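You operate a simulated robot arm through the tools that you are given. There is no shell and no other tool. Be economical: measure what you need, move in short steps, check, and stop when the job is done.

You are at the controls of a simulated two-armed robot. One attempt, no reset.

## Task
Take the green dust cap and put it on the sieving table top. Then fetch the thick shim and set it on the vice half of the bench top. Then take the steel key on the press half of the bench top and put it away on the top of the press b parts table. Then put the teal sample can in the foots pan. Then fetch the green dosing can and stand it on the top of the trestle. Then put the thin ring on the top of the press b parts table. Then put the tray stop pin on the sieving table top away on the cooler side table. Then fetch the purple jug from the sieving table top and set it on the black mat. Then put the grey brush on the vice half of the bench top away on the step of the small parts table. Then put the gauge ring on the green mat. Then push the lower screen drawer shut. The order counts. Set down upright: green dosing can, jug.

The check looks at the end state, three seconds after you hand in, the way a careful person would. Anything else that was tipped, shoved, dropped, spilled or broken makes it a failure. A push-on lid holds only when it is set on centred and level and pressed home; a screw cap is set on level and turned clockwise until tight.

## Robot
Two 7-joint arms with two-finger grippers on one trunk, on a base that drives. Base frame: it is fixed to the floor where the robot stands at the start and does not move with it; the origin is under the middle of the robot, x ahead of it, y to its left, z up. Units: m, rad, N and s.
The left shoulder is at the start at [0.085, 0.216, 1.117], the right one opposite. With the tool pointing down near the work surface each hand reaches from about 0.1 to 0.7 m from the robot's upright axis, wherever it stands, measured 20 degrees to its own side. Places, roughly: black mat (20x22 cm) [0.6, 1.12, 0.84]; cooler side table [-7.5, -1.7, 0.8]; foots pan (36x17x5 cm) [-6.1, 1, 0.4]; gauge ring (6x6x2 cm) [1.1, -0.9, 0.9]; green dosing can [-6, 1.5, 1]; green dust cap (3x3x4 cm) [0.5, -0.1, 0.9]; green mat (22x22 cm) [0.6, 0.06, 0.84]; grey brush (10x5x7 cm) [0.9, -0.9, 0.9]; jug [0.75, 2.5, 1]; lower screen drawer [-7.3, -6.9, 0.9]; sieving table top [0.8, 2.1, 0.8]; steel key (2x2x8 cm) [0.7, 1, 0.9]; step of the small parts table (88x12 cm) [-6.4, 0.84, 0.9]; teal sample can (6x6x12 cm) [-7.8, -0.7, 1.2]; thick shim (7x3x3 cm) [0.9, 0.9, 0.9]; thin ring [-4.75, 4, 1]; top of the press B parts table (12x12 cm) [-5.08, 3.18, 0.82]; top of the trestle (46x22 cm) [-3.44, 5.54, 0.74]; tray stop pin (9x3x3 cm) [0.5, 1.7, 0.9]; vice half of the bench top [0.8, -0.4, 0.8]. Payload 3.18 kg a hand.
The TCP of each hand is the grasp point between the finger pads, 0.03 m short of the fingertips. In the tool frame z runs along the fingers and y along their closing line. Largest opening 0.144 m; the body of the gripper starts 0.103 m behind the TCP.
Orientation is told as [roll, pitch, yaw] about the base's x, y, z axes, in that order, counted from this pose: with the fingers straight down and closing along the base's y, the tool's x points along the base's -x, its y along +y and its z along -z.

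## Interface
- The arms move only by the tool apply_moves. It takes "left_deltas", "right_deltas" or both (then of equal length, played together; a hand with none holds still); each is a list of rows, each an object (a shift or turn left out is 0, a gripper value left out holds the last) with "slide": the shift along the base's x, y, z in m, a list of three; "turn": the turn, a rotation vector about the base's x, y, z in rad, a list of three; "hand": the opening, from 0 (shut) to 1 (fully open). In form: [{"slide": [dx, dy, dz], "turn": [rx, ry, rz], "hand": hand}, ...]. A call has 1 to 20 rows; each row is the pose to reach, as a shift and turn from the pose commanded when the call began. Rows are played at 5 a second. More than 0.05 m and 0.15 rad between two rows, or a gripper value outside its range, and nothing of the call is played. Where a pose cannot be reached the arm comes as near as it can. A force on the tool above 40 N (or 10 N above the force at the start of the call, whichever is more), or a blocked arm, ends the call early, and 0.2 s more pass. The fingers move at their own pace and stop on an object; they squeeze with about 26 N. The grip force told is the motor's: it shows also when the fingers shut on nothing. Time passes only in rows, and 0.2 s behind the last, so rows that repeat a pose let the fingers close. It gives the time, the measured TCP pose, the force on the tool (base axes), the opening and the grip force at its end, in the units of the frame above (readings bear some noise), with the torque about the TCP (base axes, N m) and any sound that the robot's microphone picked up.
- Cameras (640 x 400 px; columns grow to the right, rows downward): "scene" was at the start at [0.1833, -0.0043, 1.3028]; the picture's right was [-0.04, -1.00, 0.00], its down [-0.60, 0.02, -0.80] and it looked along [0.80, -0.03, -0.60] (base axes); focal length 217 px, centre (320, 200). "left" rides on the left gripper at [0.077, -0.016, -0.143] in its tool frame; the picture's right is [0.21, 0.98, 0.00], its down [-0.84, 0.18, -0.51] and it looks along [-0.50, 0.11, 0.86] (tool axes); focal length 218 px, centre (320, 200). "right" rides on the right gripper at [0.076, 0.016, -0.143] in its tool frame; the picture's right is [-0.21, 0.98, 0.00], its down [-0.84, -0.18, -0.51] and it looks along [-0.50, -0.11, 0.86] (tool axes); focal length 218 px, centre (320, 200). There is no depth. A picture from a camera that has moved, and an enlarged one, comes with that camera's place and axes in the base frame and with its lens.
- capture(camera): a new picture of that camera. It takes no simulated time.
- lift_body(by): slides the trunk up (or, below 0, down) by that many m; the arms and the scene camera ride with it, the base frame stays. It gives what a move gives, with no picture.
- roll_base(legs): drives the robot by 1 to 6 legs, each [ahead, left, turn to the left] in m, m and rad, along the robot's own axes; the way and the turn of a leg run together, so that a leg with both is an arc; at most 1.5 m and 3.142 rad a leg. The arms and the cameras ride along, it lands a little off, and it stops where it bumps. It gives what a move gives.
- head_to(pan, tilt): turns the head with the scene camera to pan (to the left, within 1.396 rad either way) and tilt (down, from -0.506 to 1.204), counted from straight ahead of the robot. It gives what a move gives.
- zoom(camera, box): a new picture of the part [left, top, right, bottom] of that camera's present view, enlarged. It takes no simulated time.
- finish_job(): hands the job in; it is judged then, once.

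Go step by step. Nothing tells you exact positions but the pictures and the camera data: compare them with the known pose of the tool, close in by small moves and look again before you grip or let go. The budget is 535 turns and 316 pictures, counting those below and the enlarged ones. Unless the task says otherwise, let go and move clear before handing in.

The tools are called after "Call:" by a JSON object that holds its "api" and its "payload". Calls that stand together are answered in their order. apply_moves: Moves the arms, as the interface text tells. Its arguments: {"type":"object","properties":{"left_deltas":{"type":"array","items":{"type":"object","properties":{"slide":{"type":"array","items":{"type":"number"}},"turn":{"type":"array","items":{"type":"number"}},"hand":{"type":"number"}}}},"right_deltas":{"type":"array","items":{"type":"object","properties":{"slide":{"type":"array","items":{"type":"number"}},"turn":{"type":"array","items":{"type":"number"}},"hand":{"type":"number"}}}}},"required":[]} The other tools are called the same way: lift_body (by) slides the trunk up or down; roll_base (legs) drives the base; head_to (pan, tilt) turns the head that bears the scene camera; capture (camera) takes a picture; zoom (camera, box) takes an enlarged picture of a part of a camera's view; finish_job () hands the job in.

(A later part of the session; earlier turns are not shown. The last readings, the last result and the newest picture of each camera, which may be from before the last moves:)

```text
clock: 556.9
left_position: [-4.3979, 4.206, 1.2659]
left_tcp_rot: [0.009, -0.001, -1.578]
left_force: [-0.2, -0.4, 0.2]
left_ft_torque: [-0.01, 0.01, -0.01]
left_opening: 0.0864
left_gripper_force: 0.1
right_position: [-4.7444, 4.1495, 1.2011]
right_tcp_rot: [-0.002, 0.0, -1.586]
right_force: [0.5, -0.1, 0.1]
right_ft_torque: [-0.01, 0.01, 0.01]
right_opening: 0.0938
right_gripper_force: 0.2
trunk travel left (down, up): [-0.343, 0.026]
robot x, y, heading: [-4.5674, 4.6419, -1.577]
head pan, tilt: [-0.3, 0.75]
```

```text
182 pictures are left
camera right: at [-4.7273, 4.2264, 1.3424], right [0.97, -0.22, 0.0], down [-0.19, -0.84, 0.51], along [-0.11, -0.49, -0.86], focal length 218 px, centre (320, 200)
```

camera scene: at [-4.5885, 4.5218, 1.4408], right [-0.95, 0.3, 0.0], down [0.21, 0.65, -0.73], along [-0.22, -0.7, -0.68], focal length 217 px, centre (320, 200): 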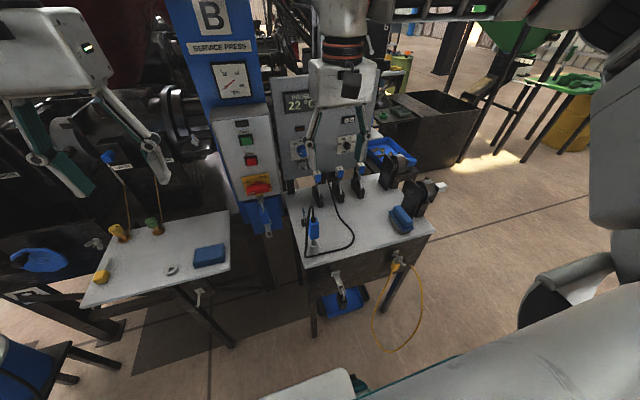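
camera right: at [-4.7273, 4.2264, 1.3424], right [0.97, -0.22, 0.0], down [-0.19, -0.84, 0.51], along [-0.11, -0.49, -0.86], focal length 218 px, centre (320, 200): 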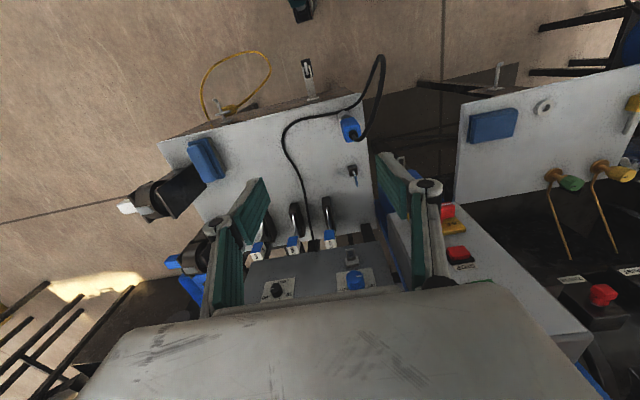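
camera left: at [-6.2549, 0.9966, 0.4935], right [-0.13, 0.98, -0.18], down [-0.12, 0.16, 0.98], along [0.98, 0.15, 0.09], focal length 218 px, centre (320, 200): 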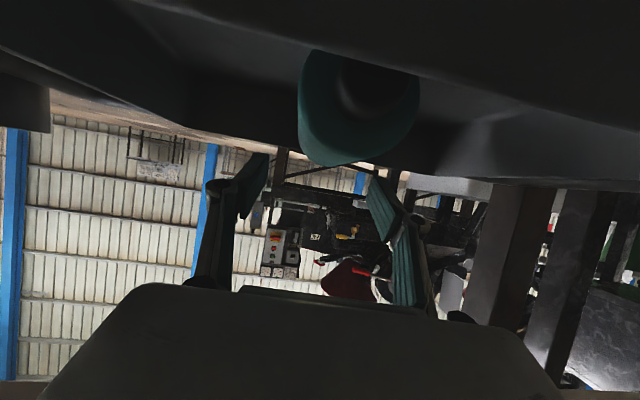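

The tag centre triangulates to about (-4.78, 3.88, 0.94), right before the control panel, so I must come in with the hand pitched forward. I'll pitch the right hand in free space and use its camera.

Call:
{"api": "apply_moves", "payload": {"right_deltas": [{"slide": [0, 0.01, 0.01], "turn": [-0.13, 0, 0], "hand": 0.5}, {"slide": [0, 0.01, 0.01], "turn": [-0.26, 0, 0]}, {"slide": [0, 0.01, 0.01], "turn": [-0.39, 0, 0]}, {"slide": [0, 0.01, 0.01], "turn": [-0.52, 0, 0]}, {"slide": [0, 0.01, 0.01], "turn": [-0.65, 0, 0]}, {"slide": [0, 0.01, 0.01], "turn": [-0.78, 0, 0]}, {"slide": [0, 0.01, 0.01], "turn": [-0.9, 0, 0]}]}}

Call:
{"api": "capture", "payload": {"camera": "right"}}

Call:
{"api": "capture", "payload": {"camera": "scene"}}

```text
clock: 558.5
left_position: [-4.3989, 4.2058, 1.2664]
left_tcp_rot: [0.011, -0.001, -1.579]
left_force: [0.9, -0.1, -0.3]
left_ft_torque: [-0.01, -0.02, 0.0]
left_opening: 0.0861
left_gripper_force: 0.0
right_position: [-4.7441, 4.1602, 1.2103]
right_tcp_rot: [0.015, -0.902, -1.593]
right_force: [0.1, -0.8, 0.6]
right_ft_torque: [0.0, 0.07, 0.0]
right_opening: 0.0721
right_gripper_force: 0.1
trunk travel left (down, up): [-0.343, 0.026]
robot x, y, heading: [-4.566, 4.6405, -1.577]
head pan, tilt: [-0.3, 0.75]
```

```text
181 pictures are left
camera right: at [-4.7274, 4.3195, 1.2385], right [0.97, -0.14, 0.17], down [-0.19, -0.12, 0.97], along [-0.11, -0.98, -0.15], focal length 218 px, centre (320, 200)
```

right: 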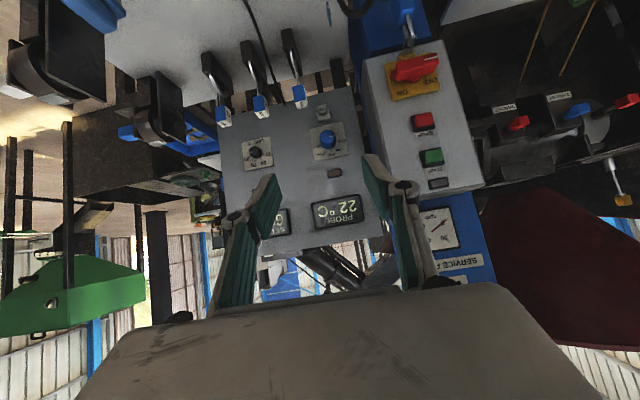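

```text
180 pictures are left
camera scene: at [-4.5884, 4.5215, 1.4408], right [-0.95, 0.3, 0.0], down [0.21, 0.65, -0.73], along [-0.22, -0.7, -0.68], focal length 217 px, centre (320, 200)
```

scene: 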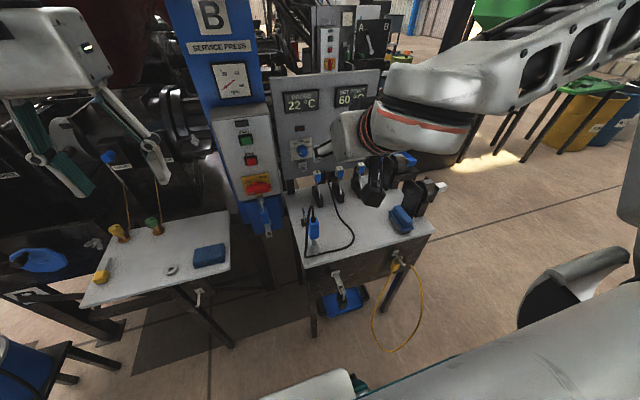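

Call:
{"api": "zoom", "payload": {"camera": "right", "box": [190, 10, 350, 120]}}

Call:
{"api": "zoom", "payload": {"camera": "scene", "box": [290, 155, 370, 215]}}

```text
3.64 times, centred on (270, 65) of right
camera zoom: at [-4.7274, 4.3195, 1.2385], right [0.97, -0.14, 0.17], down [-0.19, -0.12, 0.97], along [-0.11, -0.98, -0.15], focal length 794 px, centre (502, 691)
```

zoom: 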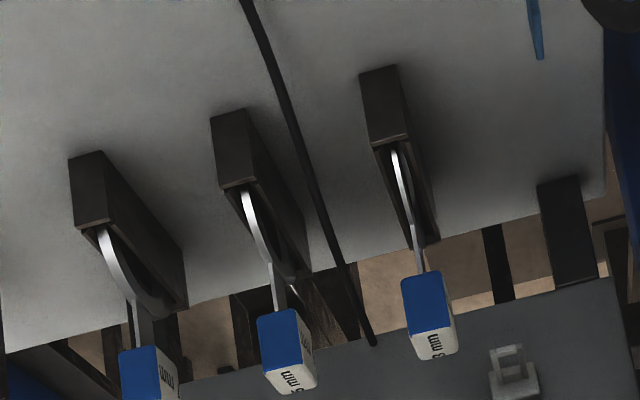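

```text
6.67 times, centred on (330, 185) of scene
camera zoom: at [-4.5884, 4.5215, 1.4408], right [-0.95, 0.3, 0.0], down [0.21, 0.65, -0.73], along [-0.22, -0.7, -0.68], focal length 1446 px, centre (253, 300)
```

zoom: 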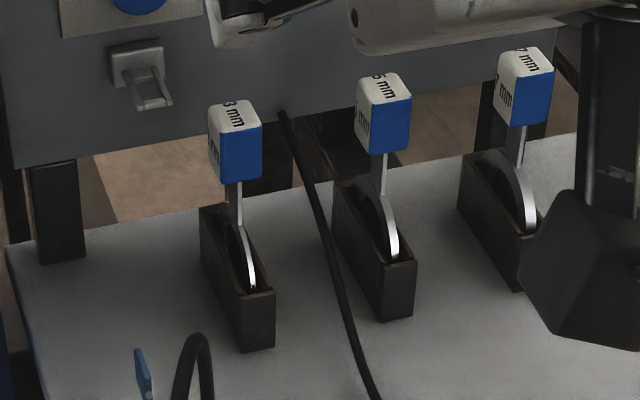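

I now have a consistent fix for the 3 mm tag: front face about (-4.776, 3.905, 0.95). I'll move to a standoff along the tool axis with a narrow opening and look again.

Call:
{"api": "apply_moves", "payload": {"right_deltas": [{"slide": [-0.008, -0.03, -0.035], "hand": 0.33}, {"slide": [-0.016, -0.06, -0.07]}, {"slide": [-0.024, -0.09, -0.105]}, {"slide": [-0.032, -0.12, -0.14]}, {"slide": [-0.032, -0.145, -0.17]}, {"slide": [-0.032, -0.16, -0.186]}]}}

Call:
{"api": "capture", "payload": {"camera": "right"}}

Call:
{"api": "zoom", "payload": {"camera": "scene", "box": [270, 130, 390, 230]}}

```text
clock: 559.9
left_position: [-4.3993, 4.2054, 1.2666]
left_tcp_rot: [0.012, 0.001, -1.579]
left_force: [-0.9, 0.4, 0.1]
left_ft_torque: [0.05, -0.06, 0.01]
left_opening: 0.0866
left_gripper_force: 0.0
right_position: [-4.7795, 4.0, 1.0225]
right_tcp_rot: [0.014, -0.892, -1.596]
right_force: [0.0, -0.7, 0.4]
right_ft_torque: [0.0, -0.01, 0.02]
right_opening: 0.0478
right_gripper_force: 0.1
trunk travel left (down, up): [-0.343, 0.026]
robot x, y, heading: [-4.5655, 4.6403, -1.576]
head pan, tilt: [-0.3, 0.75]
```

```text
177 pictures are left
camera right: at [-4.7606, 4.1595, 1.0527], right [0.97, -0.14, 0.17], down [-0.19, -0.13, 0.97], along [-0.12, -0.98, -0.15], focal length 218 px, centre (320, 200)
```

right: 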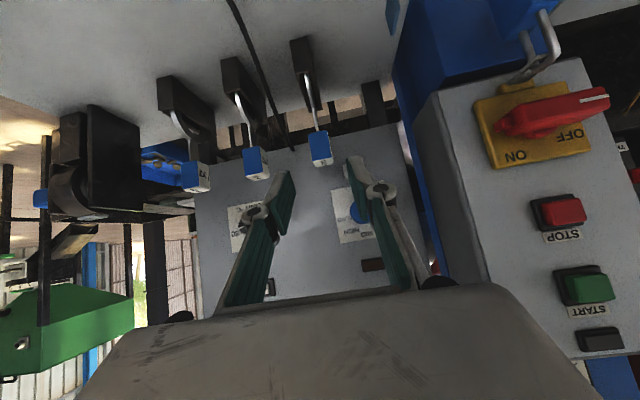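

```text
4.00 times, centred on (330, 180) of scene
camera zoom: at [-4.5903, 4.5208, 1.4407], right [-0.95, 0.3, 0.0], down [0.21, 0.65, -0.73], along [-0.22, -0.7, -0.68], focal length 867 px, centre (280, 280)
```

zoom: 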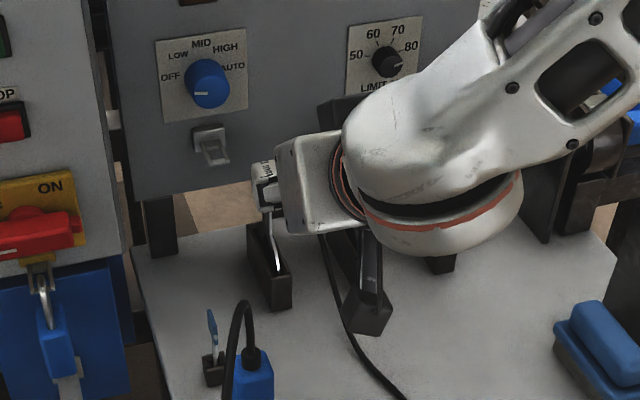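

Lateral alignment is good and the tag size confirms the distance. I'll advance 7 cm along the axis and check again.

Call:
{"api": "apply_moves", "payload": {"right_deltas": [{"slide": [-0.001, -0.025, -0.019]}, {"slide": [-0.002, -0.05, -0.037]}, {"slide": [-0.002, -0.062, -0.047]}]}}

Call:
{"api": "capture", "payload": {"camera": "right"}}

Call:
{"api": "zoom", "payload": {"camera": "scene", "box": [290, 145, 370, 215]}}

```text
clock: 560.7
left_position: [-4.3974, 4.2048, 1.2673]
left_tcp_rot: [0.009, 0.005, -1.581]
left_force: [-0.1, 0.6, 0.0]
left_ft_torque: [0.03, -0.01, 0.02]
left_opening: 0.0866
left_gripper_force: 0.0
right_position: [-4.7761, 3.9746, 1.0009]
right_tcp_rot: [0.012, -0.889, -1.592]
right_force: [-0.6, -0.4, 0.4]
right_ft_torque: [0.0, 0.03, -0.01]
right_opening: 0.0474
right_gripper_force: 0.1
right hand out of reach, approached as far as the arm can: row 1, 2, 3
trunk travel left (down, up): [-0.343, 0.026]
robot x, y, heading: [-4.5682, 4.6405, -1.576]
head pan, tilt: [-0.3, 0.75]
```

```text
175 pictures are left
camera right: at [-4.7583, 4.1343, 1.0311], right [0.97, -0.14, 0.17], down [-0.19, -0.14, 0.97], along [-0.12, -0.98, -0.16], focal length 218 px, centre (320, 200)
```

right: 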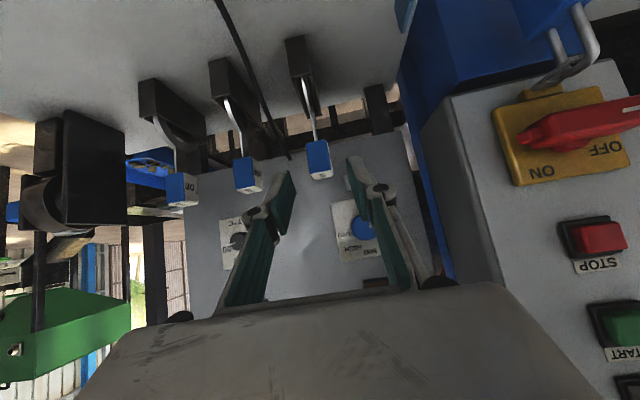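

```text
5.71 times, centred on (330, 180) of scene
camera zoom: at [-4.5885, 4.5208, 1.4407], right [-0.95, 0.3, 0.0], down [0.21, 0.65, -0.73], along [-0.22, -0.7, -0.68], focal length 1239 px, centre (263, 314)
```

zoom: 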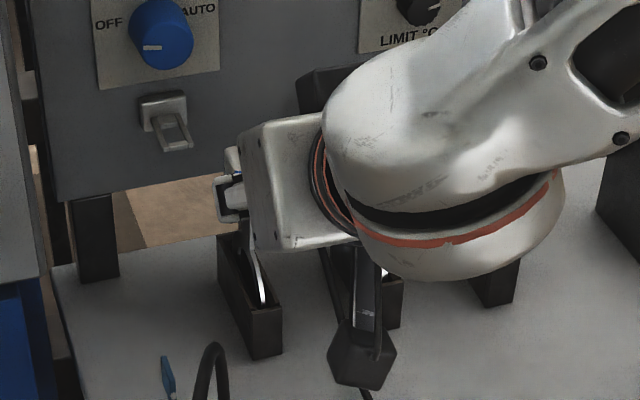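

The arm is out of reach here. Lowering the trunk leans me forward and extends reach; I'll first retract the hand up, then lower by 0.14.

Call:
{"api": "apply_moves", "payload": {"right_deltas": [{"slide": [0, 0.03, 0.035]}, {"slide": [0, 0.06, 0.07]}, {"slide": [0, 0.06, 0.11]}, {"slide": [0, 0.06, 0.15]}]}}

Call:
{"api": "lift_body", "payload": {"by": -0.14}}

Call:
{"api": "capture", "payload": {"camera": "scene"}}

```text
clock: 561.7
left_position: [-4.3984, 4.2059, 1.2662]
left_tcp_rot: [0.011, 0.0, -1.58]
left_force: [-0.2, -0.1, -0.2]
left_ft_torque: [0.01, 0.0, 0.01]
left_opening: 0.0867
left_gripper_force: 0.0
right_position: [-4.7771, 4.0365, 1.1531]
right_tcp_rot: [0.016, -0.898, -1.591]
right_force: [-0.4, 0.0, -0.4]
right_ft_torque: [-0.01, 0.0, 0.03]
right_opening: 0.0476
right_gripper_force: 0.1
trunk travel left (down, up): [-0.343, 0.026]
robot x, y, heading: [-4.5632, 4.6415, -1.577]
head pan, tilt: [-0.3, 0.75]
```

```text
clock: 563.3
left_position: [-4.3981, 4.207, 1.1284]
left_tcp_rot: [0.011, -0.001, -1.581]
left_force: [0.4, -0.7, 0.7]
left_ft_torque: [0.01, 0.01, 0.0]
left_opening: 0.0863
left_gripper_force: 0.0
right_position: [-4.7753, 4.0358, 1.0127]
right_tcp_rot: [0.017, -0.903, -1.593]
right_force: [-0.5, 0.2, -0.2]
right_ft_torque: [0.01, 0.01, -0.01]
right_opening: 0.0473
right_gripper_force: 0.0
trunk travel left (down, up): [-0.203, 0.166]
robot x, y, heading: [-4.562, 4.6415, -1.573]
head pan, tilt: [-0.3, 0.75]
```

```text
173 pictures are left
camera scene: at [-4.589, 4.4691, 1.2974], right [-0.95, 0.3, 0.0], down [0.21, 0.65, -0.73], along [-0.22, -0.7, -0.68], focal length 217 px, centre (320, 200)
```

scene: 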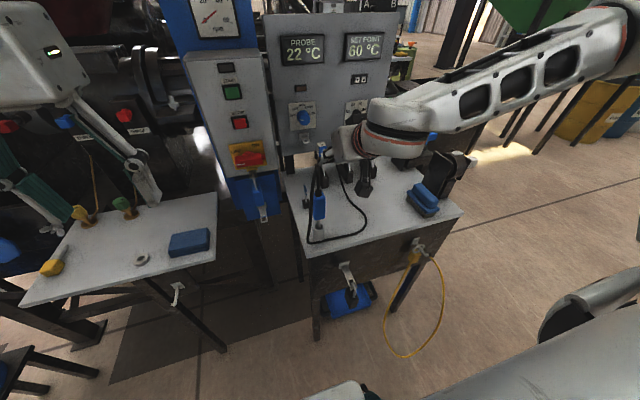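

I'll draw the left hand back from the taps, and advance the right hand toward the tag.

Call:
{"api": "apply_moves", "payload": {"left_deltas": [{"slide": [0, 0.03, 0.02]}, {"slide": [0, 0.06, 0.04]}, {"slide": [0, 0.09, 0.05]}, {"slide": [0, 0.12, 0.06]}], "right_deltas": [{"slide": [-0.002, -0.025, -0.01]}, {"slide": [-0.003, -0.05, -0.02]}, {"slide": [-0.004, -0.075, -0.035]}, {"slide": [-0.004, -0.09, -0.045]}]}}

Call:
{"api": "capture", "payload": {"camera": "right"}}

Call:
{"api": "zoom", "payload": {"camera": "scene", "box": [290, 110, 410, 220]}}

```text
clock: 564.3
left_position: [-4.3967, 4.326, 1.1877]
left_tcp_rot: [0.01, 0.0, -1.58]
left_force: [0.4, 0.0, 0.6]
left_ft_torque: [-0.05, -0.05, 0.01]
left_opening: 0.0863
left_gripper_force: 0.0
right_position: [-4.781, 3.9436, 0.9669]
right_tcp_rot: [0.016, -0.9, -1.593]
right_force: [-0.2, -0.3, -0.2]
right_ft_torque: [-0.01, -0.01, -0.01]
right_opening: 0.0473
right_gripper_force: 0.1
trunk travel left (down, up): [-0.203, 0.166]
robot x, y, heading: [-4.5636, 4.6385, -1.581]
head pan, tilt: [-0.3, 0.75]
```

```text
172 pictures are left
camera right: at [-4.7635, 4.1033, 0.9969], right [0.97, -0.14, 0.17], down [-0.19, -0.12, 0.97], along [-0.11, -0.98, -0.15], focal length 218 px, centre (320, 200)
```

right: 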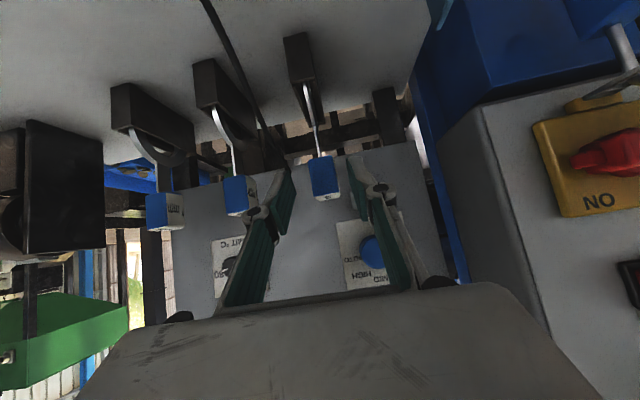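

```text
3.64 times, centred on (350, 165) of scene
camera zoom: at [-4.5892, 4.4685, 1.2972], right [-0.95, 0.3, 0.0], down [0.21, 0.65, -0.73], along [-0.22, -0.7, -0.68], focal length 788 px, centre (211, 327)
```

zoom: 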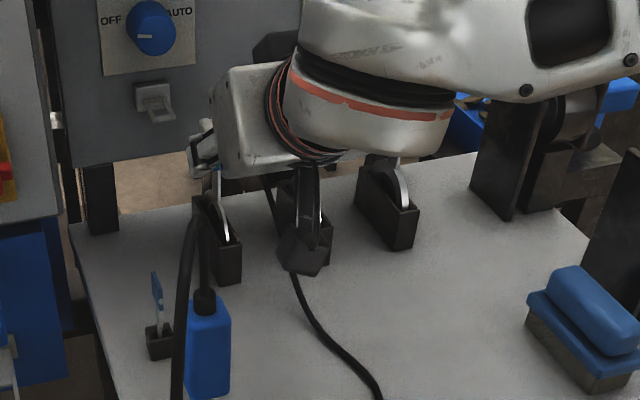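

The tag is nearly between the fingertips. One more advance of 4 cm, then a check.

Call:
{"api": "apply_moves", "payload": {"right_deltas": [{"slide": [-0.001, -0.015, -0.007]}, {"slide": [-0.001, -0.03, -0.014]}, {"slide": [-0.001, -0.04, -0.018]}]}}

Call:
{"api": "capture", "payload": {"camera": "right"}}

Call:
{"api": "zoom", "payload": {"camera": "scene", "box": [290, 110, 410, 220]}}

```text
clock: 565.1
left_position: [-4.3964, 4.3258, 1.1863]
left_tcp_rot: [0.01, 0.003, -1.58]
left_force: [-1.1, 0.8, 0.1]
left_ft_torque: [0.0, 0.03, 0.0]
left_opening: 0.0868
left_gripper_force: 0.1
right_position: [-4.7792, 3.9033, 0.9497]
right_tcp_rot: [0.016, -0.897, -1.594]
right_force: [0.3, -0.6, 0.2]
right_ft_torque: [0.0, -0.02, -0.03]
right_opening: 0.0472
right_gripper_force: 0.0
trunk travel left (down, up): [-0.203, 0.166]
robot x, y, heading: [-4.5625, 4.6392, -1.579]
head pan, tilt: [-0.3, 0.75]
```

```text
170 pictures are left
camera right: at [-4.7627, 4.0632, 0.9779], right [0.97, -0.14, 0.17], down [-0.19, -0.13, 0.97], along [-0.11, -0.98, -0.15], focal length 218 px, centre (320, 200)
```

right: 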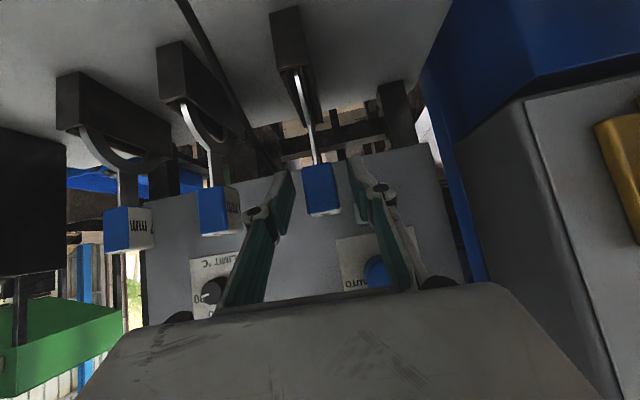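

```text
3.64 times, centred on (350, 165) of scene
camera zoom: at [-4.589, 4.4678, 1.297], right [-0.95, 0.3, 0.0], down [0.21, 0.65, -0.73], along [-0.22, -0.7, -0.68], focal length 788 px, centre (211, 327)
```

zoom: 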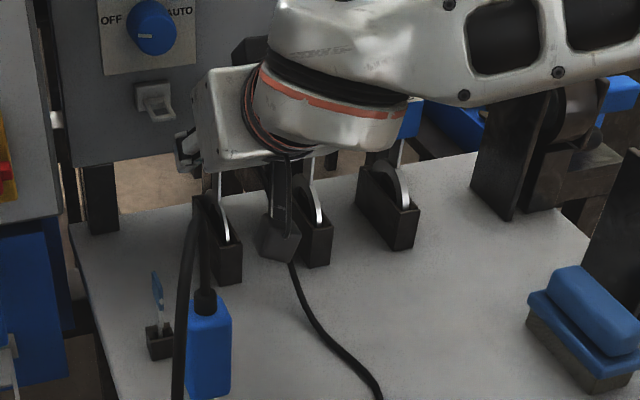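

The tag's front face is about 1.5 cm ahead of the TCP. I'll advance 1.3 cm more and close.

Call:
{"api": "apply_moves", "payload": {"right_deltas": [{"slide": [-0.001, -0.007, -0.003]}, {"slide": [-0.001, -0.014, -0.006]}, {"slide": [-0.001, -0.014, -0.006], "hand": 0.1}, {"slide": [-0.001, -0.014, -0.006], "hand": 0.1}, {"slide": [-0.001, -0.014, -0.006], "hand": 0.1}]}}

Call:
{"api": "capture", "payload": {"camera": "right"}}

```text
clock: 566.3
left_position: [-4.3968, 4.3269, 1.1867]
left_tcp_rot: [0.011, 0.002, -1.579]
left_force: [-0.5, 0.3, 0.1]
left_ft_torque: [-0.03, -0.02, 0.01]
left_opening: 0.0864
left_gripper_force: 0.0
right_position: [-4.7812, 3.8891, 0.9436]
right_tcp_rot: [0.016, -0.899, -1.593]
right_force: [-0.9, 0.1, -0.4]
right_ft_torque: [-0.02, 0.04, 0.01]
right_opening: 0.025
right_gripper_force: 25.7
trunk travel left (down, up): [-0.203, 0.166]
robot x, y, heading: [-4.5642, 4.6416, -1.576]
head pan, tilt: [-0.3, 0.75]
```

```text
168 pictures are left
camera right: at [-4.7638, 4.0493, 0.9717], right [0.97, -0.14, 0.17], down [-0.19, -0.12, 0.97], along [-0.11, -0.98, -0.15], focal length 218 px, centre (320, 200)
```

right: 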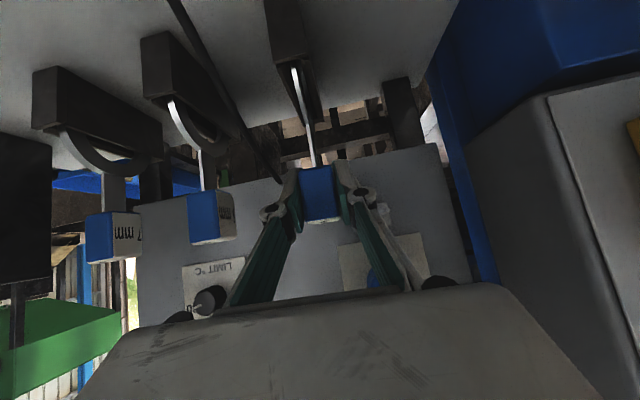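

The tag is gripped at 25 mm. I'll lift the ring straight up out of its slot.

Call:
{"api": "apply_moves", "payload": {"right_deltas": [{"slide": [0, 0, 0.015]}, {"slide": [0, 0, 0.03]}, {"slide": [0, 0, 0.05]}, {"slide": [0, 0.0, 0.07]}, {"slide": [0, 0.005, 0.09]}, {"slide": [0, 0.01, 0.11]}]}}

Call:
{"api": "zoom", "payload": {"camera": "scene", "box": [270, 90, 410, 220]}}

Call:
{"api": "capture", "payload": {"camera": "right"}}

```text
clock: 567.7
left_position: [-4.3977, 4.3256, 1.1874]
left_tcp_rot: [0.011, 0.001, -1.58]
left_force: [-0.8, 0.7, 0.0]
left_ft_torque: [-0.03, 0.03, 0.01]
left_opening: 0.0864
left_gripper_force: 0.1
right_position: [-4.7805, 3.9005, 1.0553]
right_tcp_rot: [0.016, -0.9, -1.594]
right_force: [0.7, 0.1, -0.6]
right_ft_torque: [0.0, 0.01, 0.03]
right_opening: 0.0248
right_gripper_force: 25.8
trunk travel left (down, up): [-0.203, 0.166]
robot x, y, heading: [-4.564, 4.6414, -1.579]
head pan, tilt: [-0.3, 0.75]
```

```text
3.08 times, centred on (340, 155) of scene
camera zoom: at [-4.5889, 4.4683, 1.2971], right [-0.95, 0.3, 0.0], down [0.21, 0.65, -0.73], along [-0.22, -0.7, -0.68], focal length 667 px, centre (258, 338)
```

zoom: 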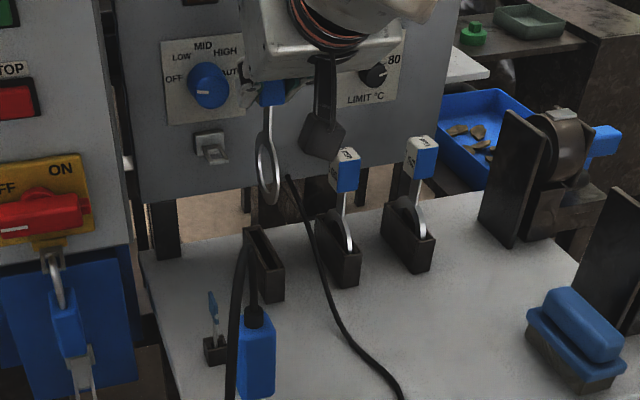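

```text
166 pictures are left
camera right: at [-4.763, 4.06, 1.0827], right [0.97, -0.14, 0.17], down [-0.19, -0.12, 0.97], along [-0.11, -0.98, -0.15], focal length 218 px, centre (320, 200)
```

right: 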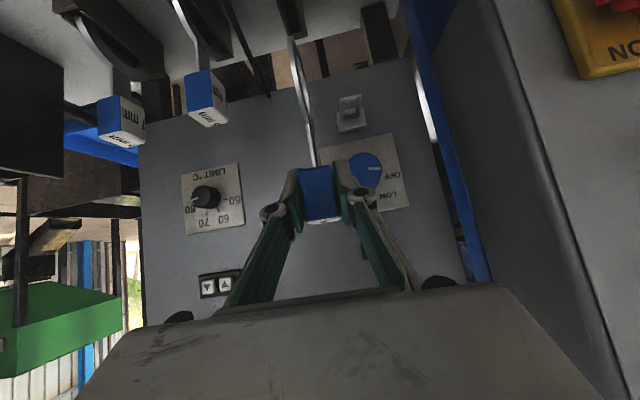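

The ring is out, a ring on a stem with its tag. I'll raise and draw it back, then raise the trunk.

Call:
{"api": "apply_moves", "payload": {"right_deltas": [{"slide": [0, 0.01, 0.04]}, {"slide": [0, 0.03, 0.08]}, {"slide": [0, 0.07, 0.11]}, {"slide": [0, 0.11, 0.13]}, {"slide": [0, 0.15, 0.15]}, {"slide": [0, 0.19, 0.15]}, {"slide": [0, 0.22, 0.15]}]}}

Call:
{"api": "lift_body", "payload": {"by": 0.14}}

Call:
{"api": "roll_base", "payload": {"legs": [[-0.4, 0, 0]]}}

Call:
{"api": "capture", "payload": {"camera": "scene"}}

```text
clock: 569.3
left_position: [-4.3964, 4.326, 1.1887]
left_tcp_rot: [0.009, 0.001, -1.578]
left_force: [0.3, 0.2, 0.2]
left_ft_torque: [0.01, 0.05, 0.0]
left_opening: 0.0865
left_gripper_force: 0.1
right_position: [-4.7819, 4.1204, 1.204]
right_tcp_rot: [0.016, -0.901, -1.592]
right_force: [-0.1, 0.1, -0.7]
right_ft_torque: [0.01, 0.03, 0.04]
right_opening: 0.0249
right_gripper_force: 26.3
trunk travel left (down, up): [-0.203, 0.166]
robot x, y, heading: [-4.5661, 4.6421, -1.579]
head pan, tilt: [-0.3, 0.75]
```

```text
clock: 571.0
left_position: [-4.3976, 4.325, 1.3261]
left_tcp_rot: [0.009, 0.002, -1.581]
left_force: [-1.2, 0.7, 0.5]
left_ft_torque: [-0.03, 0.01, 0.0]
left_opening: 0.0863
left_gripper_force: 0.0
right_position: [-4.78, 4.1197, 1.3422]
right_tcp_rot: [0.016, -0.899, -1.593]
right_force: [-0.2, 0.8, -1.1]
right_ft_torque: [0.0, 0.03, 0.02]
right_opening: 0.0247
right_gripper_force: 25.6
trunk travel left (down, up): [-0.343, 0.026]
robot x, y, heading: [-4.5665, 4.6426, -1.579]
head pan, tilt: [-0.3, 0.75]
```

```text
clock: 573.5
left_position: [-4.3951, 4.7307, 1.3266]
left_tcp_rot: [0.011, 0.002, -1.578]
left_force: [0.6, 0.9, -0.2]
left_ft_torque: [-0.03, -0.01, -0.02]
left_opening: 0.0863
left_gripper_force: 0.0
right_position: [-4.7779, 4.5247, 1.343]
right_tcp_rot: [0.016, -0.902, -1.594]
right_force: [-0.7, 0.0, -1.3]
right_ft_torque: [0.0, -0.02, 0.02]
right_opening: 0.0247
right_gripper_force: 26.0
trunk travel left (down, up): [-0.343, 0.026]
robot x, y, heading: [-4.5625, 5.048, -1.573]
head pan, tilt: [-0.3, 0.75]
```

```text
165 pictures are left
camera scene: at [-4.5861, 4.9263, 1.4408], right [-0.95, 0.3, 0.0], down [0.21, 0.65, -0.73], along [-0.22, -0.7, -0.68], focal length 217 px, centre (320, 200)
```

scene: 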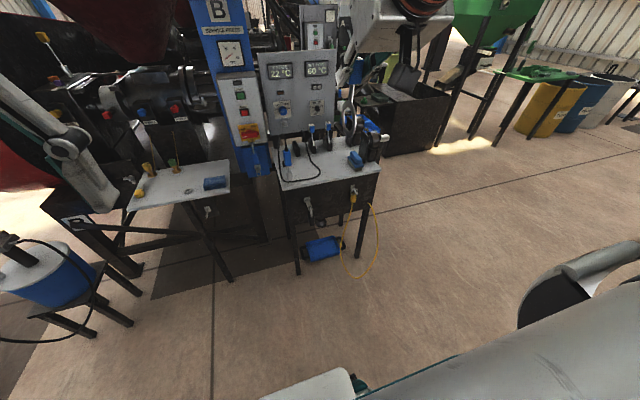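

I'll drive the same way round as before to the parts table.

Call:
{"api": "roll_base", "payload": {"legs": [[0, -1.0, 0], [0, -0.72, 0], [0.7, 0, 0], [0, 0, 1.573], [0, -1.08, 0], [0.2, 0, 0]]}}

Call:
{"api": "head_to", "payload": {"pan": 0, "tilt": 0.6}}

Call:
{"api": "capture", "payload": {"camera": "scene"}}

```text
clock: 606.6
left_position: [-5.7865, 3.4062, 1.3267]
left_tcp_rot: [0.011, 0.001, -0.049]
left_force: [0.6, -0.5, -0.5]
left_ft_torque: [0.0, 0.01, 0.01]
left_opening: 0.0865
left_gripper_force: 0.1
right_position: [-5.5979, 3.0146, 1.3425]
right_tcp_rot: [0.015, -0.9, -0.063]
right_force: [0.4, 0.3, -0.7]
right_ft_torque: [-0.02, 0.02, -0.02]
right_opening: 0.0248
right_gripper_force: 25.6
trunk travel left (down, up): [-0.343, 0.026]
robot x, y, heading: [-6.1073, 3.2515, -0.047]
head pan, tilt: [-0.3, 0.75]
```

```text
clock: 607.4
left_position: [-5.7884, 3.4061, 1.3264]
left_tcp_rot: [0.011, 0.001, -0.05]
left_force: [-0.1, 0.3, -0.4]
left_ft_torque: [0.01, -0.01, -0.03]
left_opening: 0.0864
left_gripper_force: 0.1
right_position: [-5.5972, 3.0154, 1.3432]
right_tcp_rot: [0.016, -0.9, -0.064]
right_force: [0.3, 0.1, -2.5]
right_ft_torque: [0.0, 0.0, 0.02]
right_opening: 0.0249
right_gripper_force: 25.9
trunk travel left (down, up): [-0.343, 0.026]
robot x, y, heading: [-6.1116, 3.2515, -0.049]
head pan, tilt: [0.0, 0.6]
```

```text
164 pictures are left
camera scene: at [-5.9816, 3.2457, 1.4537], right [-0.05, -1.0, 0.0], down [-0.56, 0.03, -0.83], along [0.82, -0.04, -0.56], focal length 217 px, centre (320, 200)
```

scene: 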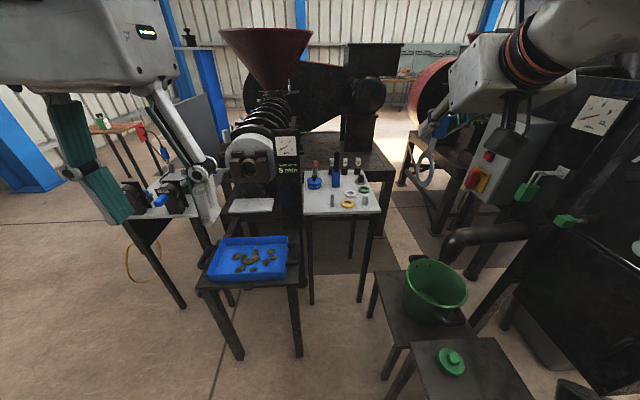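

I'll now roll the right hand a quarter turn about its own axis (camera to the right side), so the ring plane turns flat, moving it over toward the middle.

Call:
{"api": "apply_moves", "payload": {"right_deltas": [{"slide": [0, 0.015, 0], "turn": [-0.112, 0.007, 0.0886]}, {"slide": [0, 0.03, 0], "turn": [-0.224, 0.014, 0.177]}, {"slide": [0, 0.045, 0], "turn": [-0.336, 0.021, 0.266]}, {"slide": [0, 0.06, 0], "turn": [-0.448, 0.028, 0.354]}, {"slide": [0, 0.075, 0], "turn": [-0.56, 0.035, 0.443]}, {"slide": [0, 0.09, 0], "turn": [-0.672, 0.042, 0.531]}, {"slide": [0, 0.105, 0], "turn": [-0.784, 0.049, 0.62]}, {"slide": [0, 0.12, 0], "turn": [-0.896, 0.056, 0.709]}, {"slide": [0, 0.135, 0], "turn": [-1.008, 0.063, 0.797]}, {"slide": [0, 0.15, 0], "turn": [-1.12, 0.07, 0.886]}, {"slide": [0, 0.16, 0], "turn": [-1.23, 0.08, 0.974]}]}}

Call:
{"api": "capture", "payload": {"camera": "scene"}}

```text
clock: 609.8
left_position: [-5.7845, 3.4135, 1.3247]
left_tcp_rot: [0.005, 0.003, -0.05]
left_force: [1.7, 2.2, -0.8]
left_ft_torque: [-0.26, 0.14, -0.01]
left_opening: 0.0865
left_gripper_force: 0.2
right_position: [-5.5791, 3.2184, 1.2821]
right_tcp_rot: [-0.887, -0.145, 1.356]
right_force: [1.3, 2.3, 0.3]
right_ft_torque: [-0.11, 0.13, -0.19]
right_opening: 0.0247
right_gripper_force: 26.3
right hand out of reach, approached as far as the arm can: row 9, 10, 11
trunk travel left (down, up): [-0.343, 0.026]
robot x, y, heading: [-6.1086, 3.2569, -0.049]
head pan, tilt: [0.0, 0.6]
```

```text
163 pictures are left
camera scene: at [-5.9787, 3.253, 1.4532], right [-0.05, -1.0, 0.01], down [-0.57, 0.02, -0.82], along [0.82, -0.04, -0.57], focal length 217 px, centre (320, 200)
```

scene: 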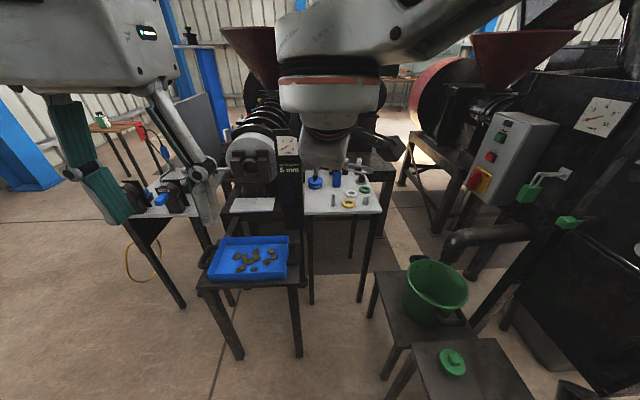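

The roll reached about 76°, good enough. Now I'll pitch the hand up to about 15° below horizontal.

Call:
{"api": "apply_moves", "payload": {"right_deltas": [{"slide": [0.01, 0, 0], "turn": [0, -0.11, 0]}, {"slide": [0.02, 0, 0], "turn": [0, -0.22, 0]}, {"slide": [0.03, 0, 0], "turn": [0, -0.33, 0]}, {"slide": [0.03, 0, 0], "turn": [0, -0.42, 0]}]}}

Call:
{"api": "capture", "payload": {"camera": "scene"}}

Call:
{"api": "capture", "payload": {"camera": "right"}}

```text
clock: 610.9
left_position: [-5.787, 3.4065, 1.3274]
left_tcp_rot: [0.011, 0.001, -0.048]
left_force: [0.5, 0.3, 0.6]
left_ft_torque: [0.01, 0.0, 0.0]
left_opening: 0.0866
left_gripper_force: 0.0
right_position: [-5.5467, 3.1897, 1.3351]
right_tcp_rot: [-1.303, -0.392, 1.41]
right_force: [-0.2, -0.6, -0.9]
right_ft_torque: [0.03, 0.0, -0.03]
right_opening: 0.0251
right_gripper_force: 26.8
trunk travel left (down, up): [-0.343, 0.026]
robot x, y, heading: [-6.1121, 3.2541, -0.043]
head pan, tilt: [0.0, 0.6]
stopped in row 4 (right hand): the arm was blocked; the commanded pose is now the measured one
```

```text
162 pictures are left
camera scene: at [-5.9808, 3.2459, 1.4536], right [-0.05, -1.0, 0.0], down [-0.56, 0.03, -0.82], along [0.82, -0.04, -0.57], focal length 217 px, centre (320, 200)
```

scene: 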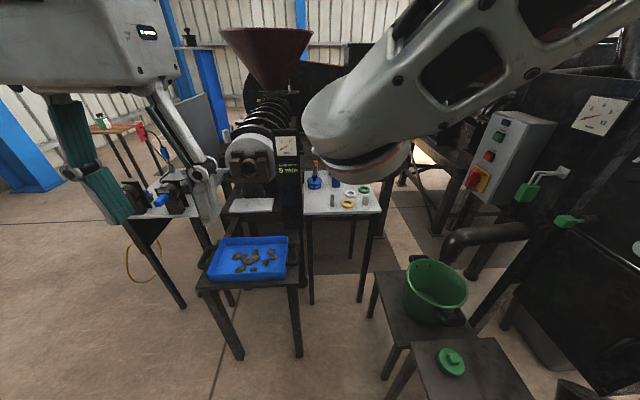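

```text
161 pictures are left
camera right: at [-5.6994, 3.1361, 1.3262], right [-0.17, 0.59, -0.79], down [-0.33, 0.72, 0.61], along [0.93, 0.36, 0.07], focal length 218 px, centre (320, 200)
```

right: 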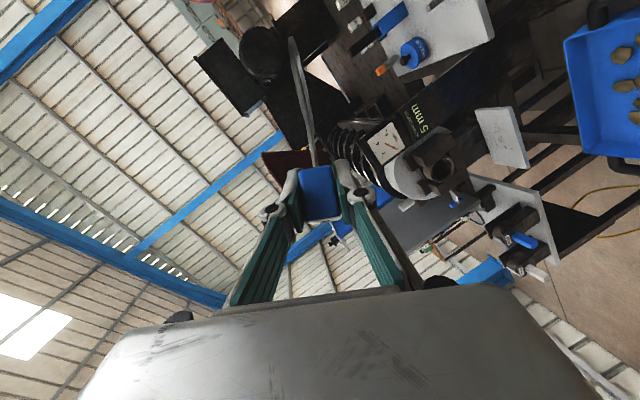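

The ring plane is about 27° off flat and the tool 15° below horizontal, which will do. I'll lower the hand in the free gap to z≈0.93 and see how the orientation holds.

Call:
{"api": "apply_moves", "payload": {"right_deltas": [{"slide": [0.005, 0, -0.04]}, {"slide": [0.01, 0, -0.08]}, {"slide": [0.015, 0, -0.12]}, {"slide": [0.02, 0, -0.16]}, {"slide": [0.02, 0, -0.2]}, {"slide": [0.02, 0, -0.24]}, {"slide": [0.02, 0, -0.28]}, {"slide": [0.02, 0, -0.32]}, {"slide": [0.02, 0, -0.36]}, {"slide": [0.02, 0, -0.4]}]}}

Call:
{"api": "capture", "payload": {"camera": "scene"}}

Call:
{"api": "capture", "payload": {"camera": "right"}}

```text
clock: 611.6
left_position: [-5.7868, 3.406, 1.3262]
left_tcp_rot: [0.01, 0.002, -0.051]
left_force: [-0.4, 1.1, 0.6]
left_ft_torque: [0.01, -0.04, 0.01]
left_opening: 0.0866
left_gripper_force: 0.1
right_position: [-5.522, 3.1623, 1.2891]
right_tcp_rot: [-1.298, -0.56, 1.357]
right_force: [0.1, 0.2, -1.1]
right_ft_torque: [0.02, -0.01, -0.02]
right_opening: 0.0249
right_gripper_force: 26.2
trunk travel left (down, up): [-0.343, 0.026]
robot x, y, heading: [-6.112, 3.2543, -0.051]
head pan, tilt: [0.0, 0.6]
stopped in row 3 (right hand): the arm was blocked; the commanded pose is now the measured one
```

```text
160 pictures are left
camera scene: at [-5.9811, 3.2455, 1.4536], right [-0.05, -1.0, 0.0], down [-0.56, 0.03, -0.82], along [0.82, -0.04, -0.57], focal length 217 px, centre (320, 200)
```

scene: 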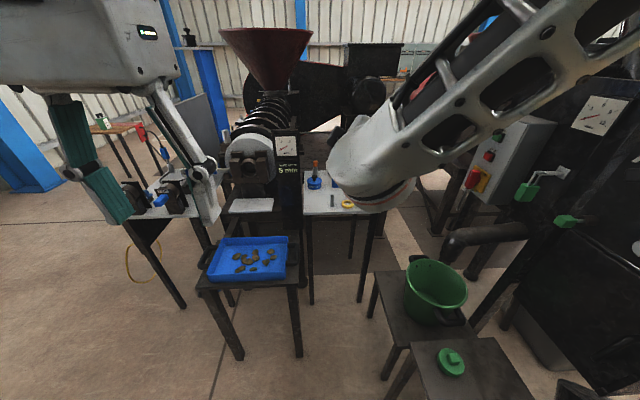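

```text
159 pictures are left
camera right: at [-5.6772, 3.1176, 1.2676], right [-0.11, 0.72, -0.69], down [-0.31, 0.63, 0.71], along [0.94, 0.3, 0.15], focal length 218 px, centre (320, 200)
```

right: 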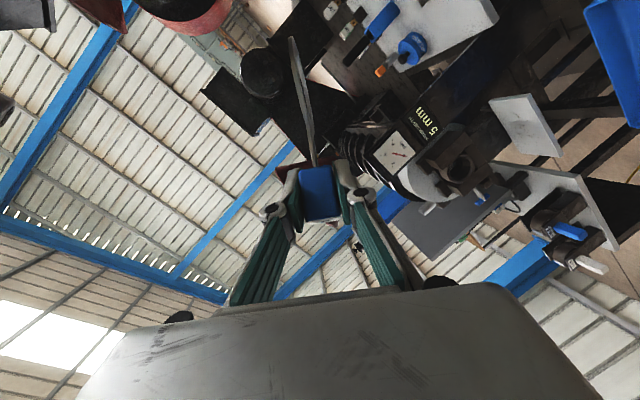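

The arm is blocked in this roll direction. I'll try rolling the other way (camera toward the left), which may suit the wrist better.

Call:
{"api": "apply_moves", "payload": {"right_deltas": [{"turn": [0.138, -0.009, -0.0333]}, {"turn": [0.277, -0.018, -0.0667]}, {"turn": [0.415, -0.027, -0.1]}, {"turn": [0.553, -0.036, -0.133]}, {"turn": [0.692, -0.045, -0.167]}, {"turn": [0.83, -0.054, -0.2]}, {"turn": [0.968, -0.063, -0.233]}, {"turn": [1.107, -0.072, -0.267]}, {"turn": [1.245, -0.0815, -0.3]}, {"turn": [1.383, -0.09, -0.333]}, {"turn": [1.522, -0.1, -0.367]}, {"turn": [1.66, -0.109, -0.4]}, {"turn": [1.798, -0.118, -0.433]}, {"turn": [1.937, -0.127, -0.467]}, {"turn": [2.075, -0.136, -0.5]}, {"turn": [2.213, -0.145, -0.533]}, {"turn": [2.352, -0.154, -0.567]}, {"turn": [2.49, -0.163, -0.6]}]}}

Call:
{"api": "capture", "payload": {"camera": "right"}}

Call:
{"api": "capture", "payload": {"camera": "scene"}}

```text
clock: 615.4
left_position: [-5.7879, 3.4054, 1.3257]
left_tcp_rot: [0.011, 0.001, -0.05]
left_force: [-0.3, -0.2, -0.8]
left_ft_torque: [0.01, -0.02, 0.0]
left_opening: 0.0866
left_gripper_force: 0.1
right_position: [-5.5231, 3.1644, 1.2895]
right_tcp_rot: [1.328, 0.0, -1.643]
right_force: [0.5, 0.1, -1.1]
right_ft_torque: [0.0, 0.05, 0.0]
right_opening: 0.0248
right_gripper_force: 26.0
trunk travel left (down, up): [-0.343, 0.026]
robot x, y, heading: [-6.1099, 3.2522, -0.05]
head pan, tilt: [0.0, 0.6]
```

```text
158 pictures are left
camera right: at [-5.6514, 3.2512, 1.3397], right [0.22, -0.23, 0.95], down [-0.59, -0.8, -0.05], along [0.77, -0.55, -0.31], focal length 218 px, centre (320, 200)
```

right: 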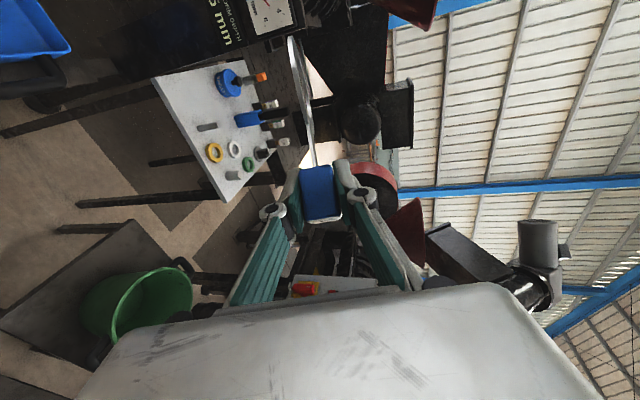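

```text
157 pictures are left
camera scene: at [-5.9812, 3.2457, 1.4536], right [-0.05, -1.0, 0.0], down [-0.56, 0.03, -0.83], along [0.82, -0.04, -0.56], focal length 217 px, centre (320, 200)
```

scene: 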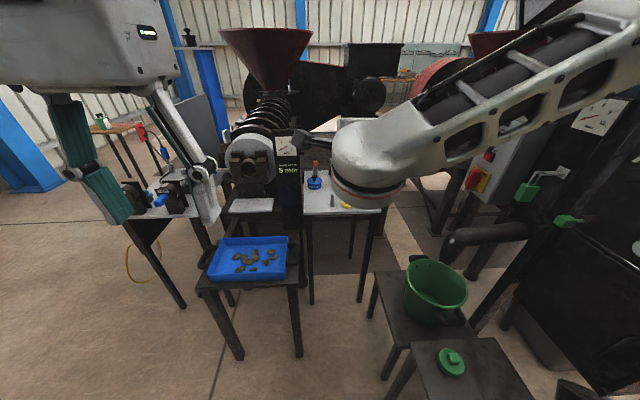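

This direction works: the ring is nearly flat, tool 14° below horizontal. I'll straighten my heading and drive in to x≈-5.80.

Call:
{"api": "roll_base", "payload": {"legs": [[0, 0.0, 0.05], [0.3, 0, 0]]}}

Call:
{"api": "capture", "payload": {"camera": "scene"}}

```text
clock: 617.9
left_position: [-5.4974, 3.4236, 1.3264]
left_tcp_rot: [0.01, 0.002, 0.003]
left_force: [-0.1, -0.5, 0.0]
left_ft_torque: [0.01, 0.0, -0.02]
left_opening: 0.0863
left_gripper_force: 0.1
right_position: [-5.2192, 3.1969, 1.2897]
right_tcp_rot: [1.327, -0.001, -1.59]
right_force: [0.4, -0.4, -0.3]
right_ft_torque: [-0.06, 0.0, -0.01]
right_opening: 0.025
right_gripper_force: 26.0
trunk travel left (down, up): [-0.343, 0.026]
robot x, y, heading: [-5.8111, 3.2557, -0.001]
head pan, tilt: [0.0, 0.6]
```

```text
156 pictures are left
camera scene: at [-5.6817, 3.2534, 1.4536], right [0.01, -1.0, 0.0], down [-0.57, 0.0, -0.82], along [0.82, 0.0, -0.57], focal length 217 px, centre (320, 200)
```

scene: 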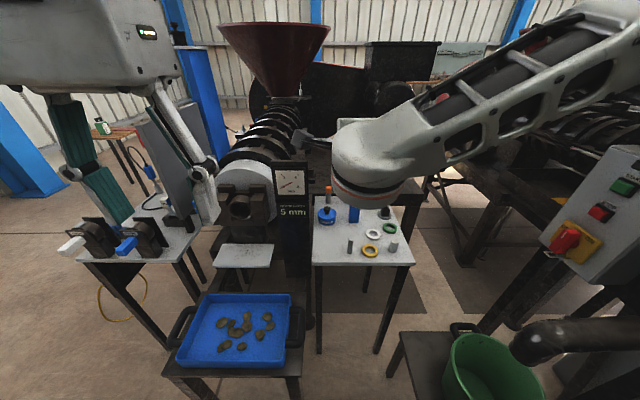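

I'll lower the hand in steps to z≈0.95 just before the table.

Call:
{"api": "apply_moves", "payload": {"right_deltas": [{"slide": [0, 0, -0.045]}, {"slide": [0, 0, -0.09]}, {"slide": [0, 0, -0.135]}, {"slide": [0, 0, -0.18]}, {"slide": [0, 0, -0.225]}, {"slide": [0, 0, -0.27]}, {"slide": [0, 0, -0.315]}, {"slide": [0, 0, -0.345]}]}}

Call:
{"api": "capture", "payload": {"camera": "scene"}}

Call:
{"api": "capture", "payload": {"camera": "right"}}

```text
clock: 619.0
left_position: [-5.4964, 3.4252, 1.3258]
left_tcp_rot: [0.011, 0.003, 0.002]
left_force: [-0.3, 0.7, -0.3]
left_ft_torque: [-0.02, -0.01, -0.01]
left_opening: 0.0866
left_gripper_force: 0.0
right_position: [-5.1961, 3.1526, 1.1323]
right_tcp_rot: [1.313, 0.118, -1.723]
right_force: [0.0, 1.1, -1.3]
right_ft_torque: [-0.04, 0.04, 0.0]
right_opening: 0.0249
right_gripper_force: 26.0
right hand out of reach, approached as far as the arm can: row 4, 5
trunk travel left (down, up): [-0.343, 0.026]
robot x, y, heading: [-5.8113, 3.2556, 0.004]
head pan, tilt: [0.0, 0.6]
stopped in row 5 (right hand): the arm was blocked; the commanded pose is now the measured one
```

```text
155 pictures are left
camera scene: at [-5.6822, 3.2544, 1.4536], right [0.0, -1.0, 0.0], down [-0.57, 0.0, -0.82], along [0.82, 0.0, -0.57], focal length 217 px, centre (320, 200)
```

scene: 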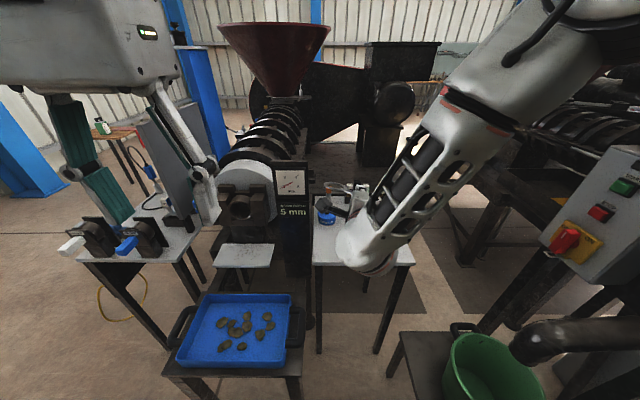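

```text
154 pictures are left
camera right: at [-5.3195, 3.2426, 1.1924], right [0.2, -0.35, 0.91], down [-0.66, -0.74, -0.14], along [0.73, -0.57, -0.38], focal length 218 px, centre (320, 200)
```

right: 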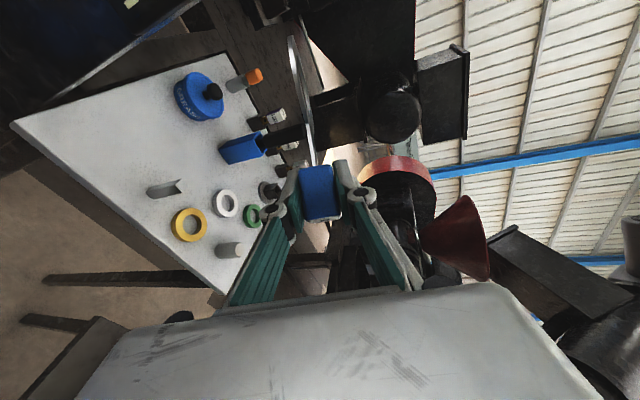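

The arm can't get that low from here. As before, a lower trunk and more distance should work: I'll back off 0.3 m and lower the trunk 0.2.

Call:
{"api": "roll_base", "payload": {"legs": [[-0.32, 0.0, 0.0]]}}

Call:
{"api": "lift_body", "payload": {"by": -0.18}}

Call:
{"api": "capture", "payload": {"camera": "scene"}}

```text
clock: 621.1
left_position: [-5.8214, 3.4229, 1.3262]
left_tcp_rot: [0.01, -0.001, 0.006]
left_force: [0.2, 0.1, 0.5]
left_ft_torque: [-0.01, 0.01, -0.01]
left_opening: 0.0864
left_gripper_force: 0.1
right_position: [-5.5212, 3.1527, 1.135]
right_tcp_rot: [1.317, 0.121, -1.72]
right_force: [0.0, -0.9, -1.8]
right_ft_torque: [0.0, 0.03, -0.03]
right_opening: 0.025
right_gripper_force: 25.9
trunk travel left (down, up): [-0.343, 0.026]
robot x, y, heading: [-6.1318, 3.2487, 0.007]
head pan, tilt: [0.0, 0.6]
```

```text
clock: 622.9
left_position: [-5.8154, 3.4218, 1.1459]
left_tcp_rot: [0.01, 0.016, 0.002]
left_force: [0.5, 0.1, -0.3]
left_ft_torque: [0.0, 0.02, 0.02]
left_opening: 0.0864
left_gripper_force: 0.0
right_position: [-5.5291, 3.0901, 0.8645]
right_tcp_rot: [1.168, 0.03, -1.835]
right_force: [0.0, 0.0, -1.1]
right_ft_torque: [-0.03, -0.02, 0.0]
right_opening: 0.0249
right_gripper_force: 26.0
trunk travel left (down, up): [-0.166, 0.203]
robot x, y, heading: [-6.1333, 3.2541, 0.01]
head pan, tilt: [0.0, 0.6]
stopped: the arm was blocked; the commanded pose is now the measured one
```

```text
153 pictures are left
camera scene: at [-5.9174, 3.2518, 1.2694], right [0.01, -1.0, 0.0], down [-0.57, 0.0, -0.82], along [0.82, 0.01, -0.57], focal length 217 px, centre (320, 200)
```

scene: 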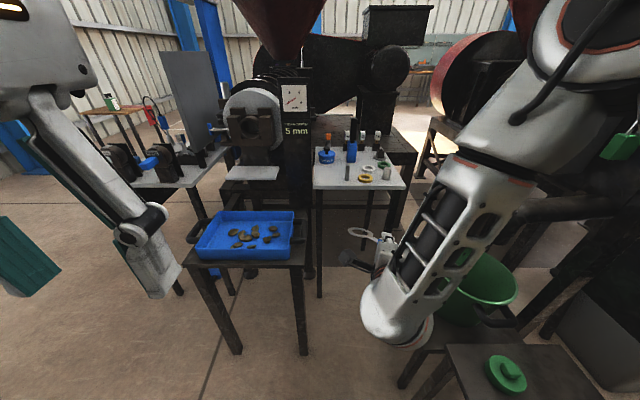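

The hand is low enough now but slightly skewed. I'll extend it forward and left, correcting the orientation.

Call:
{"api": "apply_moves", "payload": {"right_deltas": [{"slide": [0.02, 0.02, 0.03], "turn": [0, -0.03, 0.05]}, {"slide": [0.05, 0.04, 0.05], "turn": [0, -0.06, 0.1]}, {"slide": [0.09, 0.06, 0.06], "turn": [0, -0.09, 0.15]}, {"slide": [0.13, 0.08, 0.07], "turn": [0, -0.12, 0.2]}, {"slide": [0.17, 0.1, 0.08], "turn": [0, -0.14, 0.25]}, {"slide": [0.21, 0.11, 0.08], "turn": [0, -0.14, 0.25]}, {"slide": [0.25, 0.11, 0.08], "turn": [0, -0.14, 0.25]}]}}

Call:
{"api": "capture", "payload": {"camera": "scene"}}

```text
clock: 624.5
left_position: [-5.8166, 3.422, 1.146]
left_tcp_rot: [0.012, 0.016, 0.004]
left_force: [0.1, 0.4, 0.5]
left_ft_torque: [-0.01, 0.05, -0.02]
left_opening: 0.0863
left_gripper_force: 0.1
right_position: [-5.28, 3.2029, 0.946]
right_tcp_rot: [1.311, 0.043, -1.572]
right_force: [-0.5, 0.4, -0.9]
right_ft_torque: [-0.02, 0.02, 0.0]
right_opening: 0.0249
right_gripper_force: 26.2
right hand out of reach, approached as far as the arm can: row 3, 4, 5, 6
trunk travel left (down, up): [-0.166, 0.203]
robot x, y, heading: [-6.1336, 3.2506, 0.004]
head pan, tilt: [0.0, 0.6]
```

```text
152 pictures are left
camera scene: at [-5.9173, 3.2519, 1.2695], right [0.01, -1.0, 0.0], down [-0.57, 0.0, -0.82], along [0.82, 0.01, -0.57], focal length 217 px, centre (320, 200)
```

scene: 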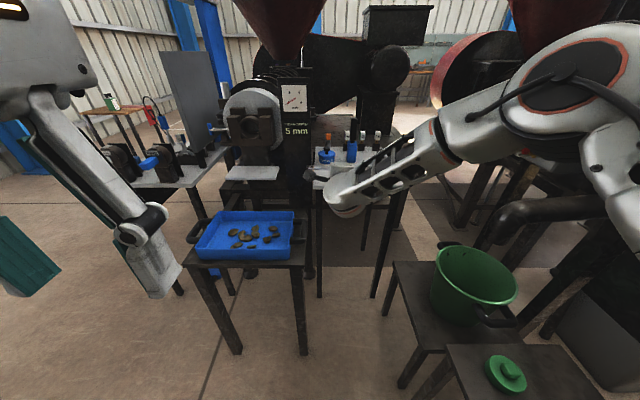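

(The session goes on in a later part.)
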